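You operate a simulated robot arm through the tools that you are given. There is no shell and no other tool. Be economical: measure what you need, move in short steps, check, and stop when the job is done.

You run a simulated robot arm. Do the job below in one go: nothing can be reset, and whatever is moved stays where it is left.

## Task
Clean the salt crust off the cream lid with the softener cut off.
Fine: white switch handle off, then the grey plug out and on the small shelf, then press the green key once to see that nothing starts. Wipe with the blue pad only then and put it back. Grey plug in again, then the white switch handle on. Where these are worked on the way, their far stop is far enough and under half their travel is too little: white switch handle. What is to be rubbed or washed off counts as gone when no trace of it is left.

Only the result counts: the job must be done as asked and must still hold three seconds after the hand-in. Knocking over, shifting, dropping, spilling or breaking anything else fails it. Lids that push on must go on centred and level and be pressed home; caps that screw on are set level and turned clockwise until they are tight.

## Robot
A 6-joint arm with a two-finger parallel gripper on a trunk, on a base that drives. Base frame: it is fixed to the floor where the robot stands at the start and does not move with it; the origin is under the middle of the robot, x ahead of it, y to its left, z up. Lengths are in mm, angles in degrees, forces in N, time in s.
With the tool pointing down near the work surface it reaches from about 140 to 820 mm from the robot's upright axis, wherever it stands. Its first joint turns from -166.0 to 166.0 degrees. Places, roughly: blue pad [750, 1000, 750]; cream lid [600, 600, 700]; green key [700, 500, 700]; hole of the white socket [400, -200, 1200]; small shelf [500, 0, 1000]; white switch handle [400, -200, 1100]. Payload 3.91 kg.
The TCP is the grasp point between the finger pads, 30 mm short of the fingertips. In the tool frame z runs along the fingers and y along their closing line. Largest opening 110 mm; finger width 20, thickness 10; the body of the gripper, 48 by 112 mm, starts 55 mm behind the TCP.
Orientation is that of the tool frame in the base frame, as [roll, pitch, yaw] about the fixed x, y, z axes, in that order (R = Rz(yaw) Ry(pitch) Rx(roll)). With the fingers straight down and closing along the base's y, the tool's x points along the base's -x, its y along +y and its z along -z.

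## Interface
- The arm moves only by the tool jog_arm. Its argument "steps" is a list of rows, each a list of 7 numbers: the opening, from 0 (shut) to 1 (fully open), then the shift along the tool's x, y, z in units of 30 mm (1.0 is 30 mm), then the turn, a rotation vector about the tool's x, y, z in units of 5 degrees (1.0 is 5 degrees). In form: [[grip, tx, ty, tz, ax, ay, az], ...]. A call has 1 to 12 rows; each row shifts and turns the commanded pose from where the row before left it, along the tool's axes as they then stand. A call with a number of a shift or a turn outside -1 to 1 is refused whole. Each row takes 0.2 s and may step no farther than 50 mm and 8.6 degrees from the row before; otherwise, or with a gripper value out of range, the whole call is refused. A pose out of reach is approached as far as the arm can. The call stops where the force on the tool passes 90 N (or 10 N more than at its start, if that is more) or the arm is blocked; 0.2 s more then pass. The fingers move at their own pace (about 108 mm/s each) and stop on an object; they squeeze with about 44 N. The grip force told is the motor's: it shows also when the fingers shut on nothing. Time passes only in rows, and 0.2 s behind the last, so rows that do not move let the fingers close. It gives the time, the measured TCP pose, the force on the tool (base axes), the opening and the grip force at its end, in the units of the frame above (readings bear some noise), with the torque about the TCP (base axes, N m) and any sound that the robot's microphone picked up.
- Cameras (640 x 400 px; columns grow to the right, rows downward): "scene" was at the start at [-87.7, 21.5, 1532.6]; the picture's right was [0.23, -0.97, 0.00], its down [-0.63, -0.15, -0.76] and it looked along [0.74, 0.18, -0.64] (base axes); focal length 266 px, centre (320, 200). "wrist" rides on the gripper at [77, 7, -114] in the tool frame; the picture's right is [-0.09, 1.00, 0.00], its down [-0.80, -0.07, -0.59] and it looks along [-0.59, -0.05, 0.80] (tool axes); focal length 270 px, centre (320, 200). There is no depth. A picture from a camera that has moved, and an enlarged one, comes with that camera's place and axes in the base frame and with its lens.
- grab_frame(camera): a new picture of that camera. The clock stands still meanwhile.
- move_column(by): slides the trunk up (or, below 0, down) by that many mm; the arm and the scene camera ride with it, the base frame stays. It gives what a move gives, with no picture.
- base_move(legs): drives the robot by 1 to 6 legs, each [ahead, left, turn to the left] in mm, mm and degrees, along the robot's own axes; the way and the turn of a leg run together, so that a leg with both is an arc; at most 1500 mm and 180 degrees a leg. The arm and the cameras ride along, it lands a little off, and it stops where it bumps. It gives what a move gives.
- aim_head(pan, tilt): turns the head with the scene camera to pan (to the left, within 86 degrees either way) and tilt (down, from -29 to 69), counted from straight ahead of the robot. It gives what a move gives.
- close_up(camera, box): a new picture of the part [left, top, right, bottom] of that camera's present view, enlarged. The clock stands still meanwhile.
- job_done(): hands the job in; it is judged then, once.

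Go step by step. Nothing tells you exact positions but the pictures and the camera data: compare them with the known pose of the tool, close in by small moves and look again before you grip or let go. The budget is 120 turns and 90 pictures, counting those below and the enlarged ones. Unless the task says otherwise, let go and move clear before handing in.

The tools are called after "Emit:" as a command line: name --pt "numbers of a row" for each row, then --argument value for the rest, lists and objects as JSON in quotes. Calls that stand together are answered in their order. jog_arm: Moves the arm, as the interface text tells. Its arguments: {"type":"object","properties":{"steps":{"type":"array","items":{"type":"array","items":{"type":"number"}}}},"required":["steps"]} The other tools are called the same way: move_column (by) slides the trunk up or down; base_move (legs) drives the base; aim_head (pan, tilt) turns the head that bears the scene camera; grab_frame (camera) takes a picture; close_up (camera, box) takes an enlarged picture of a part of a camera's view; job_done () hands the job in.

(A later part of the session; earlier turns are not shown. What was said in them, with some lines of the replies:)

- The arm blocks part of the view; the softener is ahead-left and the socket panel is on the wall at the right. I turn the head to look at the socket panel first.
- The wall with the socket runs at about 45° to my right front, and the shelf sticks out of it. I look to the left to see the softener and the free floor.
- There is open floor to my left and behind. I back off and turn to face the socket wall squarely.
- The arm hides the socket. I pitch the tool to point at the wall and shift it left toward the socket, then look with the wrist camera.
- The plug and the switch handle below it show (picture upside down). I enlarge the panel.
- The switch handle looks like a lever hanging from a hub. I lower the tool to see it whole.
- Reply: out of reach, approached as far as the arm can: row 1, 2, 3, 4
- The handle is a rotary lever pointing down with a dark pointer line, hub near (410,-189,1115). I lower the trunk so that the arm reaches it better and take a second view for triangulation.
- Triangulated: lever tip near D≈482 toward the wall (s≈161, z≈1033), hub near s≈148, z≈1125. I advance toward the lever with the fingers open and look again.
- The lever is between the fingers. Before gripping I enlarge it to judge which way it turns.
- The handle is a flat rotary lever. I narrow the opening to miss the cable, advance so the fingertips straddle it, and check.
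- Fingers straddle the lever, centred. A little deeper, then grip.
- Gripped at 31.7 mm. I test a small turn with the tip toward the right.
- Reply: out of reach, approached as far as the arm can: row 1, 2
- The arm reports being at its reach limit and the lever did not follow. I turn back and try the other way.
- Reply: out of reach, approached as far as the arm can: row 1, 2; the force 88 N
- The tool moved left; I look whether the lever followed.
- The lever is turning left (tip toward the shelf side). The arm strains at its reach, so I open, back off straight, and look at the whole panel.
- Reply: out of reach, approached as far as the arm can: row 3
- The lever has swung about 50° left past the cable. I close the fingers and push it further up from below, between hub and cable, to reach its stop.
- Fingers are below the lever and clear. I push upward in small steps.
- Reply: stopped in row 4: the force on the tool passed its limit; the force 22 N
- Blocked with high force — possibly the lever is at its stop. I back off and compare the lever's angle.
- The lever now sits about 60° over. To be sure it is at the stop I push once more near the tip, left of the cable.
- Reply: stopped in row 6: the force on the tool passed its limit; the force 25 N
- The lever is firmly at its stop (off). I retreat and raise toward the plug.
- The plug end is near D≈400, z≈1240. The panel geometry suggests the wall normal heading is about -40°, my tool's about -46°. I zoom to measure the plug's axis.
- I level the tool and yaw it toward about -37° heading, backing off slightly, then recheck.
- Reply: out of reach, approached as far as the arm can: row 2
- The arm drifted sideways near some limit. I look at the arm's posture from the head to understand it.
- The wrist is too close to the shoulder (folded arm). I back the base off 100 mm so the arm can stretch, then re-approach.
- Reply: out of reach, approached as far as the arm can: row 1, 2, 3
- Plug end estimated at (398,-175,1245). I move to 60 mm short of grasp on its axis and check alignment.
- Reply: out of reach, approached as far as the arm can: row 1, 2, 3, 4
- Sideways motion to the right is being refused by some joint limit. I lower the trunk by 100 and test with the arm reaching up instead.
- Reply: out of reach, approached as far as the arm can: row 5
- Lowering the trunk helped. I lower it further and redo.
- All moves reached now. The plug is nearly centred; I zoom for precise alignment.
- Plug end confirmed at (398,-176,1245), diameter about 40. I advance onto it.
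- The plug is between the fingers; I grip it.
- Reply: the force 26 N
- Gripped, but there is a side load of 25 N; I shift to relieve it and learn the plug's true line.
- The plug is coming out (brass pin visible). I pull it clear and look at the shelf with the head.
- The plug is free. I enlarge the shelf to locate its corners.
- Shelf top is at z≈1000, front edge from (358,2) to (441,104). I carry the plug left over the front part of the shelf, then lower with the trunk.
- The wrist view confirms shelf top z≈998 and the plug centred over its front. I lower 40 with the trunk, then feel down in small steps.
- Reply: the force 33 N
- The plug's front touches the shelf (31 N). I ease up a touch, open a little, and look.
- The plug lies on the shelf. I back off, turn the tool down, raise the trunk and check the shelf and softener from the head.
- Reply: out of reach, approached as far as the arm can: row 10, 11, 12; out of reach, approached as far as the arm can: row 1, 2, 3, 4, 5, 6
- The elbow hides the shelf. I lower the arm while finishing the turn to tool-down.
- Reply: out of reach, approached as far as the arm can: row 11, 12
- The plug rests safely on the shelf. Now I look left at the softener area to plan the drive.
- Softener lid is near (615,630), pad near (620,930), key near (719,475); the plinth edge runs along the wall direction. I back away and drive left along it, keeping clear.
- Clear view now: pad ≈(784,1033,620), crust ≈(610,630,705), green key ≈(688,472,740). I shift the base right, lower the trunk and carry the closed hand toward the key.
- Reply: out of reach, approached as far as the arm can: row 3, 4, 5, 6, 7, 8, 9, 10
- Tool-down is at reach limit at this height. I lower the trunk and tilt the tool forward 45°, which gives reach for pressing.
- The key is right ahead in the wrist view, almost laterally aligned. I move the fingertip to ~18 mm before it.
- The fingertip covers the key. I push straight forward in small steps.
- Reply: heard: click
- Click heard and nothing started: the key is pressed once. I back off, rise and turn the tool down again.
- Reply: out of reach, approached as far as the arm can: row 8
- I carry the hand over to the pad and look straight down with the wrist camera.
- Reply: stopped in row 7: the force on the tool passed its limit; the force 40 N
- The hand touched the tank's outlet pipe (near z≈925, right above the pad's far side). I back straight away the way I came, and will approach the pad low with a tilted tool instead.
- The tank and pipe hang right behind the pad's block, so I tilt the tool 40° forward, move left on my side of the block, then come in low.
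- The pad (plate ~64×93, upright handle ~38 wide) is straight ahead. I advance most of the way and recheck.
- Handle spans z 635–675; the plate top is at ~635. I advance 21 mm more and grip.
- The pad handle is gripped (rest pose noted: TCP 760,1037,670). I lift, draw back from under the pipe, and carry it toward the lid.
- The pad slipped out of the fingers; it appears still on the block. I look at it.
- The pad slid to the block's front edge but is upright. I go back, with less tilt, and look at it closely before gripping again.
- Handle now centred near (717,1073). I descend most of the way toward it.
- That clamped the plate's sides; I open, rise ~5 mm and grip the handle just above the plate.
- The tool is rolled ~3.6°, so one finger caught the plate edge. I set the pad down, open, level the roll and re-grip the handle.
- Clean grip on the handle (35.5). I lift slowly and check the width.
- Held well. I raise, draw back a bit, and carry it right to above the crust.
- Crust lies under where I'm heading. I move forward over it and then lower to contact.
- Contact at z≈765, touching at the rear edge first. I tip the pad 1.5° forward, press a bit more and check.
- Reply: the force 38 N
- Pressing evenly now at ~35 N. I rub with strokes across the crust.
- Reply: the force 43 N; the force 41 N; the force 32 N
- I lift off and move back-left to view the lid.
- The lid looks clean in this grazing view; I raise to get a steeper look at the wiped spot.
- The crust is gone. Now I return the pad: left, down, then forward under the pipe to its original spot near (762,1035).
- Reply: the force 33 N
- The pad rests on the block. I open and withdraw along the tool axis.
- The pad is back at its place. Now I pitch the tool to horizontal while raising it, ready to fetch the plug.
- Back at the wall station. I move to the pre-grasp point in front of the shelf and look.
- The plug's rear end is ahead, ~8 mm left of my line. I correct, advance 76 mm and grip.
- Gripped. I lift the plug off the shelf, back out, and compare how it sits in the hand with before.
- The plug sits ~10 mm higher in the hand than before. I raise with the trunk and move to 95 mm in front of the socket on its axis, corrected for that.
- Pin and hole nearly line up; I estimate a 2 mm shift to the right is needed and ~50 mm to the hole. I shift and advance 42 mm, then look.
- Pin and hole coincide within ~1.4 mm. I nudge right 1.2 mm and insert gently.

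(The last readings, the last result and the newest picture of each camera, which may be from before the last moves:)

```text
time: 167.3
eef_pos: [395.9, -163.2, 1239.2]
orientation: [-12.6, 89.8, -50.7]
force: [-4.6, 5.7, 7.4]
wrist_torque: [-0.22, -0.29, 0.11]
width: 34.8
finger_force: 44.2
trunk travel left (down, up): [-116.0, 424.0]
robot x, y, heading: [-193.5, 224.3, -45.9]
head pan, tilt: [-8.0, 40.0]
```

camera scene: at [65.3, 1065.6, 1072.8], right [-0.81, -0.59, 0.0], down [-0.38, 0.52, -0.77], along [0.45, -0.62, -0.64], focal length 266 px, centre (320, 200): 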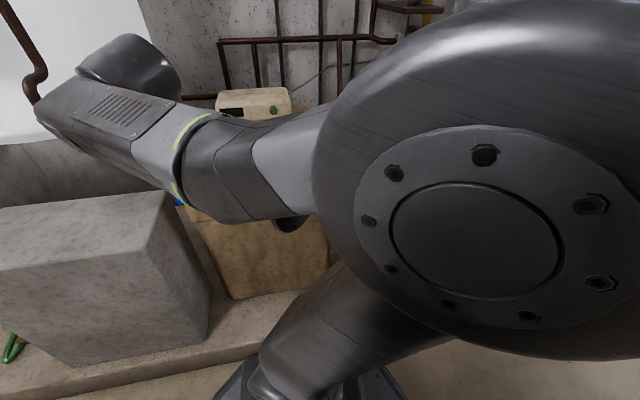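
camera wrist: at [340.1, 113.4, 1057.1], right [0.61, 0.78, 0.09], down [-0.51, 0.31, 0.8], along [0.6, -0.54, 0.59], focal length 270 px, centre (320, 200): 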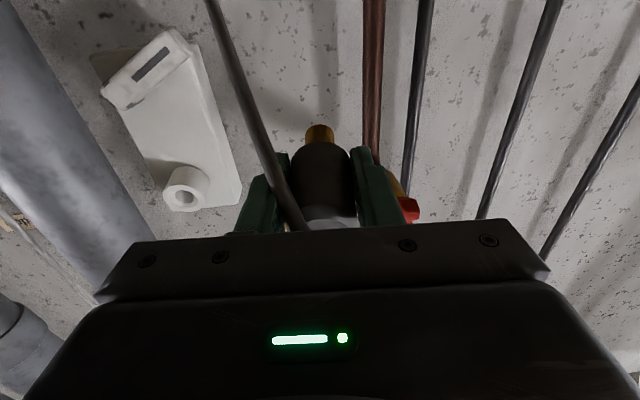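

It is being guided upward ~4 mm; I follow that and continue.

Emit:
jog_arm --pt "0.0 -0.12 0 0 0 0 0" --pt "0.0 0 0 0.2 0 0 0"

Emit:
jog_arm --pt "0.0 0 0 0.2 0 0 0" --pt "0.0 0 0 0.1 0 0 0"

Emit:
close_up --camera "wrist" --box '[250, 70, 390, 175]'

```text
time: 167.9
eef_pos: [402.1, -169.3, 1238.1]
orientation: [-166.5, 89.8, 155.4]
force: [-1.3, -0.5, 3.5]
wrist_torque: [-0.16, -0.19, -0.04]
width: 34.5
finger_force: 43.8
trunk travel left (down, up): [-116.0, 424.0]
robot x, y, heading: [-192.2, 225.2, -45.5]
head pan, tilt: [-8.0, 40.0]
```

```text
time: 168.5
eef_pos: [410.6, -175.5, 1237.4]
orientation: [174.7, 89.6, 136.6]
force: [-6.5, -3.8, -2.4]
wrist_torque: [0.06, 0.09, -0.36]
width: 34.6
finger_force: 44.3
trunk travel left (down, up): [-116.0, 424.0]
robot x, y, heading: [-195.5, 223.4, -45.8]
head pan, tilt: [-8.0, 40.0]
```

```text
3.81 times, centred on (320, 122) of wrist
camera zoom: at [324.7, -99.6, 1159.8], right [0.62, 0.78, 0.09], down [-0.51, 0.31, 0.8], along [0.6, -0.54, 0.59], focal length 1030 px, centre (320, 495)
```

zoom: 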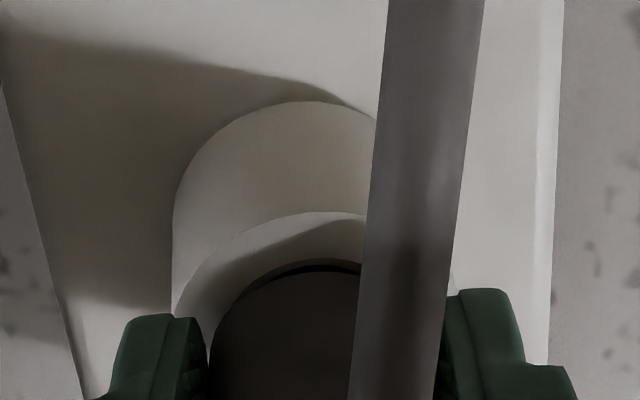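

The pin is in; I press home until firm resistance.

Emit:
jog_arm --pt "0.0 0 -0.03 0.1 0 0 0" --pt "0.0 0 0 0.1 0 0 0"

Emit:
jog_arm --pt "0.0 0 0 0.1 0 0 0" --pt "0.0 0 0 0.1 0 0 0"

```text
time: 169.1
eef_pos: [412.2, -179.0, 1239.1]
orientation: [176.0, 89.9, 137.8]
force: [-14.2, 3.1, -6.9]
wrist_torque: [0.12, 0.12, -0.52]
width: 34.8
finger_force: 43.7
trunk travel left (down, up): [-116.0, 424.0]
robot x, y, heading: [-192.6, 225.2, -45.7]
head pan, tilt: [-8.0, 40.0]
```

```text
time: 169.7
eef_pos: [414.9, -181.4, 1240.9]
orientation: [8.4, 89.9, -29.5]
force: [-27.1, 12.3, -12.0]
wrist_torque: [0.1, -0.03, -0.71]
width: 35.1
finger_force: 43.9
trunk travel left (down, up): [-116.0, 424.0]
robot x, y, heading: [-193.6, 225.9, -45.5]
head pan, tilt: [-8.0, 40.0]
```

Emit:
jog_arm --pt "0.0 0 0 0.12 0 0 0" --pt "0.0 0 0 0.12 0 0 0"

Emit:
jog_arm --pt "0.0 0 0 0.12 0 0 0" --pt "0.0 0 0 0.12 0 0 0"

```text
time: 170.3
eef_pos: [420.0, -184.3, 1243.5]
orientation: [-2.9, 89.9, -40.9]
force: [-32.8, 17.2, -5.8]
wrist_torque: [-0.15, -0.02, -0.91]
width: 35.2
finger_force: 44.3
trunk travel left (down, up): [-116.0, 424.0]
robot x, y, heading: [-195.1, 225.5, -45.7]
head pan, tilt: [-8.0, 40.0]
```

```text
time: 170.9
eef_pos: [426.3, -190.7, 1244.3]
orientation: [-1.6, 89.8, -39.7]
force: [-28.4, 12.8, 3.6]
wrist_torque: [-0.38, 0.07, -0.77]
width: 35.4
finger_force: 43.4
trunk travel left (down, up): [-116.0, 424.0]
robot x, y, heading: [-191.7, 225.5, -45.8]
head pan, tilt: [-8.0, 40.0]
```

Force stays constant while moving; I check whether the plug moves or the fingers slip.

Emit:
close_up --camera "wrist" --box '[230, 70, 410, 235]'

```text
2.42 times, centred on (320, 152) of wrist
camera zoom: at [340.8, -113.7, 1165.5], right [0.61, 0.78, 0.09], down [-0.51, 0.31, 0.8], along [0.6, -0.54, 0.6], focal length 655 px, centre (320, 315)
```

zoom: 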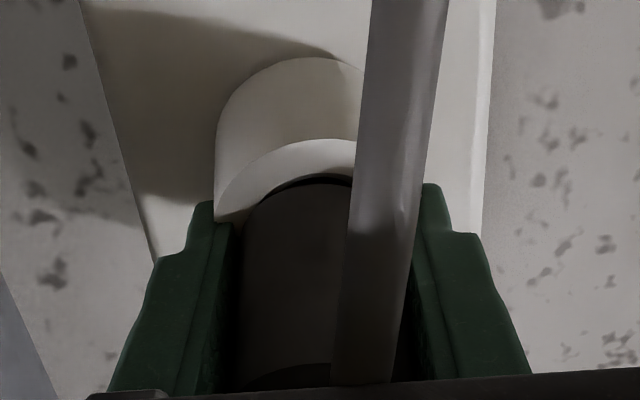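

The rim gap and rear-edge position match the originally seated plug, and the fingers were slipping on it — it is home. I open and retreat straight back.

Emit:
jog_arm --pt "0.3 0 0 -0.05 0 0 0" --pt "0.6 0 0 0 0 0 0" --pt "0.6 0 0 0 0 0 0" --pt "0.6 0 0 -0.5 0 0 0" --pt "0.6 0 0 -0.8 0 0 0" --pt "0.6 0 0 -0.8 0 0 0" --pt "0.6 0 0 -0.8 0 0 0" --pt "0.6 0 0 -0.8 0 0 0"

Emit:
grab_frame --camera "wrist"

```text
time: 172.7
eef_pos: [342.1, -122.1, 1239.7]
orientation: [-176.8, 89.8, 145.1]
force: [1.1, -0.2, 0.8]
wrist_torque: [-0.03, -0.02, -0.01]
width: 66.0
finger_force: 0.1
trunk travel left (down, up): [-116.0, 424.0]
robot x, y, heading: [-194.1, 226.5, -45.5]
head pan, tilt: [-8.0, 40.0]
```

```text
1 pictures are left
camera wrist: at [256.9, -45.8, 1161.4], right [0.61, 0.78, 0.09], down [-0.51, 0.31, 0.8], along [0.6, -0.54, 0.59], focal length 270 px, centre (320, 200)
```

wrist: 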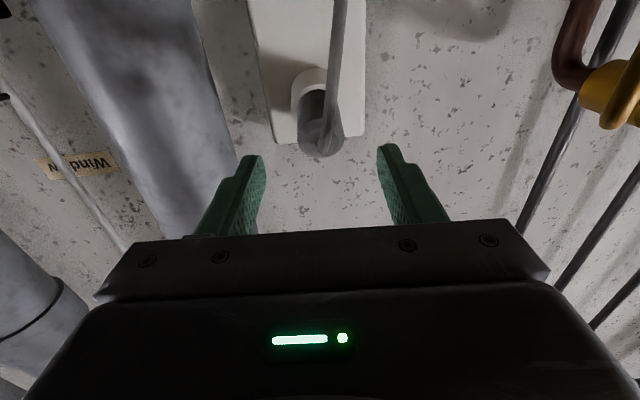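

The plug is in. With the fingers closed I go above the lever's raised end, left of the cable, to push it back down to its original (on) stop.

Emit:
jog_arm --pt "0 0 0.42 0 0 0 0" --pt "0 0.93 0.42 0.2 0 0 0" --pt "0 0.93 0.42 0.2 0 0 0" --pt "0 0.93 0.4 0.2 0 0 0" --pt "0 0.93 0 0 0 0 0"

Emit:
jog_arm --pt "0 0 0 0.8 0 0 0" --pt "0 0 0 0.8 0 0 0" --pt "0 0 0 0.8 0 0 0" --pt "0 0 0 0.8 0 0 0"

```text
time: 173.9
eef_pos: [386.8, -94.4, 1126.1]
orientation: [-164.8, 89.8, 156.9]
force: [-0.3, 0.4, -0.3]
wrist_torque: [0.03, -0.01, -0.01]
width: 0.2
finger_force: 37.7
trunk travel left (down, up): [-116.0, 424.0]
robot x, y, heading: [-194.0, 230.1, -45.7]
head pan, tilt: [-8.0, 40.0]
```

```text
time: 174.9
eef_pos: [462.7, -154.1, 1126.9]
orientation: [-157.1, 89.7, 165.0]
force: [-0.3, 0.0, 1.2]
wrist_torque: [-0.01, 0.01, -0.01]
width: 0.0
finger_force: 37.7
trunk travel left (down, up): [-116.0, 424.0]
robot x, y, heading: [-191.8, 223.5, -45.8]
head pan, tilt: [-8.0, 40.0]
```

Emit:
jog_arm --pt "0 0 0 0.8 0 0 0" --pt "0 0.5 -0.05 0 0 0 0" --pt "0 0.3 -0.1 0 0 0 0"

Emit:
jog_arm --pt "0 0.25 -0.1 0 0 0 0" --pt "0 0.27 -0.17 -0.02 0 0 0" --pt "0 0.3 -0.2 -0.02 0 0 0"

```text
time: 175.7
eef_pos: [474.7, -168.2, 1108.6]
orientation: [-6.6, 89.7, -44.7]
force: [-14.0, 17.3, 21.2]
wrist_torque: [-0.53, -0.37, -0.06]
width: 0.1
finger_force: 38.0
trunk travel left (down, up): [-116.0, 424.0]
robot x, y, heading: [-192.5, 225.2, -45.6]
head pan, tilt: [-8.0, 40.0]
```

```text
time: 176.5
eef_pos: [465.7, -177.5, 1082.2]
orientation: [-16.4, 89.6, -54.3]
force: [-12.2, 30.0, 21.1]
wrist_torque: [-0.38, -0.24, 0.24]
width: 0.0
finger_force: 37.5
trunk travel left (down, up): [-116.0, 424.0]
robot x, y, heading: [-190.3, 226.4, -45.8]
head pan, tilt: [-8.0, 40.0]
```

The sideways/backward force pattern suggests the fingertip may be riding on the lever's front face (too shallow). I retreat, go back above and re-enter ~15 mm deeper.

Emit:
jog_arm --pt "0 0 0 -1 0 0 0" --pt "0 -0.8 0.35 0 0 0 0" --pt "0 -0.85 0.35 0 0 0 0" --pt "0 0 0 0.8 0 0 0" --pt "0 0 0 0.8 0 0 0"

Emit:
jog_arm --pt "0 0.3 0 0 0 0 0" --pt "0 0.3 -0.05 0 0 0 0" --pt "0 0.2 -0.07 0 0 0 0"

```text
time: 177.7
eef_pos: [479.4, -162.6, 1126.4]
orientation: [172.3, 89.4, 134.1]
force: [-47.5, 32.4, -11.0]
wrist_torque: [0.15, 0.02, -0.66]
width: 0.0
finger_force: 38.0
trunk travel left (down, up): [-116.0, 424.0]
robot x, y, heading: [-193.9, 226.5, -45.6]
head pan, tilt: [-8.0, 40.0]
stopped in row 5: the force on the tool passed its limit (the readings are from after the stop); the commanded pose is now the measured one
```

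```text
time: 178.5
eef_pos: [477.9, -163.7, 1108.3]
orientation: [153.5, 89.9, 115.3]
force: [-19.7, 25.3, 31.0]
wrist_torque: [-0.81, -0.55, -0.08]
width: 0.0
finger_force: 37.7
trunk travel left (down, up): [-116.0, 424.0]
robot x, y, heading: [-195.7, 225.0, -45.5]
head pan, tilt: [-8.0, 40.0]
```

A surface (the panel) blocks at the fingertips, so depth is right and the drag was panel friction. I ease off it by 4 mm and sweep down along the lever's arc.

Emit:
jog_arm --pt "0 0 0 -0.25 0 0 0" --pt "0 0.25 -0.1 0 0 0 0" --pt "0 0.25 -0.15 0 0 0 0" --pt "0 0.27 -0.2 -0.02 0 0 0"

Emit:
jog_arm --pt "0 0.27 -0.23 -0.02 0 0 0" --pt "0 0.25 -0.25 -0.02 0 0 0" --pt "0 0.2 -0.27 -0.02 0 0 0"

```text
time: 179.5
eef_pos: [466.8, -174.0, 1074.2]
orientation: [-179.1, 89.1, 142.6]
force: [-3.8, 10.3, 8.8]
wrist_torque: [-0.31, -0.16, 0.09]
width: 0.0
finger_force: 38.2
trunk travel left (down, up): [-116.0, 424.0]
robot x, y, heading: [-195.5, 222.6, -45.6]
head pan, tilt: [-8.0, 40.0]
```

```text
time: 180.3
eef_pos: [452.1, -193.8, 1051.9]
orientation: [179.1, 88.9, 140.8]
force: [-0.8, -0.1, -0.3]
wrist_torque: [0.03, 0.02, -0.02]
width: 0.3
finger_force: 37.5
trunk travel left (down, up): [-116.0, 424.0]
robot x, y, heading: [-193.7, 226.3, -45.6]
head pan, tilt: [-8.0, 40.0]
```

Emit:
jog_arm --pt "0 0 -0.17 0 0 0 0" --pt "0 0 -0.17 0 0 0 0"

Emit:
jog_arm --pt "0 0 -0.15 0 0 0 0" --pt "0 0 -0.15 0 0 0 0"

```text
time: 180.9
eef_pos: [450.0, -195.2, 1051.7]
orientation: [-171.8, 88.9, 150.1]
force: [9.2, 19.8, -4.2]
wrist_torque: [0.21, -0.07, 0.02]
width: 0.1
finger_force: 37.6
trunk travel left (down, up): [-116.0, 424.0]
robot x, y, heading: [-190.8, 227.3, -45.4]
head pan, tilt: [-8.0, 40.0]
```

```text
time: 181.5
eef_pos: [449.5, -195.5, 1052.3]
orientation: [-166.3, 88.8, 155.6]
force: [21.5, 42.2, -9.6]
wrist_torque: [0.34, -0.12, 0.21]
width: 0.0
finger_force: 37.8
trunk travel left (down, up): [-116.0, 424.0]
robot x, y, heading: [-195.7, 224.6, -45.4]
head pan, tilt: [-8.0, 40.0]
```

Firm stop with the lever back down: the switch is on. I retreat and use the last picture to verify.

Emit:
jog_arm --pt "0 0 0.3 0 0 0 0" --pt "0 0 0 -0.8 0 0 0" --pt "0 0 0 -0.8 0 0 0" --pt "0.8 0 0 -0.8 0 0 0" --pt "0.8 0 0 -0.8 0 0 0" --pt "0.8 0.3 -0.3 -0.8 0 0 0" --pt "0.8 0.3 -0.3 0 0 0 0"

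Emit:
grab_frame --camera "wrist"

```text
time: 183.1
eef_pos: [354.3, -121.3, 1033.8]
orientation: [179.7, 88.9, 141.0]
force: [-1.1, -0.4, -0.4]
wrist_torque: [0.04, -0.01, 0.0]
width: 87.8
finger_force: 0.1
out of reach, approached as far as the arm can: row 6, 7
trunk travel left (down, up): [-116.0, 424.0]
robot x, y, heading: [-189.1, 225.2, -45.7]
head pan, tilt: [-8.0, 40.0]
```

```text
0 pictures are left
camera wrist: at [269.4, -43.3, 958.3], right [0.62, 0.78, 0.09], down [-0.5, 0.31, 0.81], along [0.6, -0.55, 0.58], focal length 270 px, centre (320, 200)
```

wrist: 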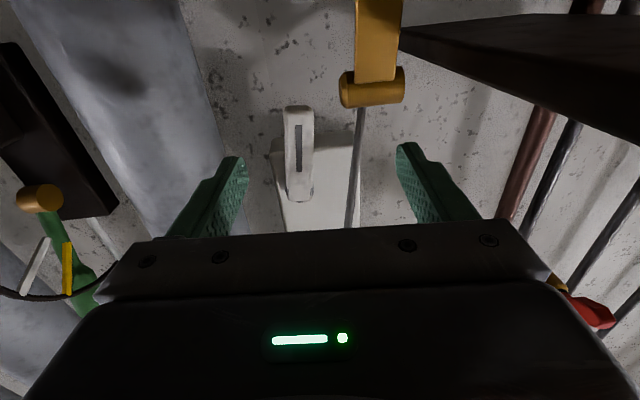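

The lever points down again as at the start, the plug is in, the pad is back on its block, and the hand is clear. I hand the job in.

Emit:
job_done

```text
The job is handed in.
```

I did every step in the order you gave and handed the job in; no verdict has come back.

- **Cut-off:** the white switch handle went off to its stop. The grey plug came out onto the small shelf. I pressed the green key once, heard a click, and nothing started.
- **Cleaning:** I wiped the lid with the blue pad and saw no salt crust afterwards. The only views I had of that spot were low-angle, so a faint trace could have escaped me.
- **Pad:** it slipped out of the grip on the first lift and slid about 70 mm on its block, staying upright. After wiping I put it back at about its original spot.
- **Contact:** the hand bumped the tank's outlet pipe once. I backed off straight away and saw nothing displaced.
- **Power back on:** the plug is in as deep as before, judging by the last close view of it. The switch handle is back at its on stop, and the hand is clear.
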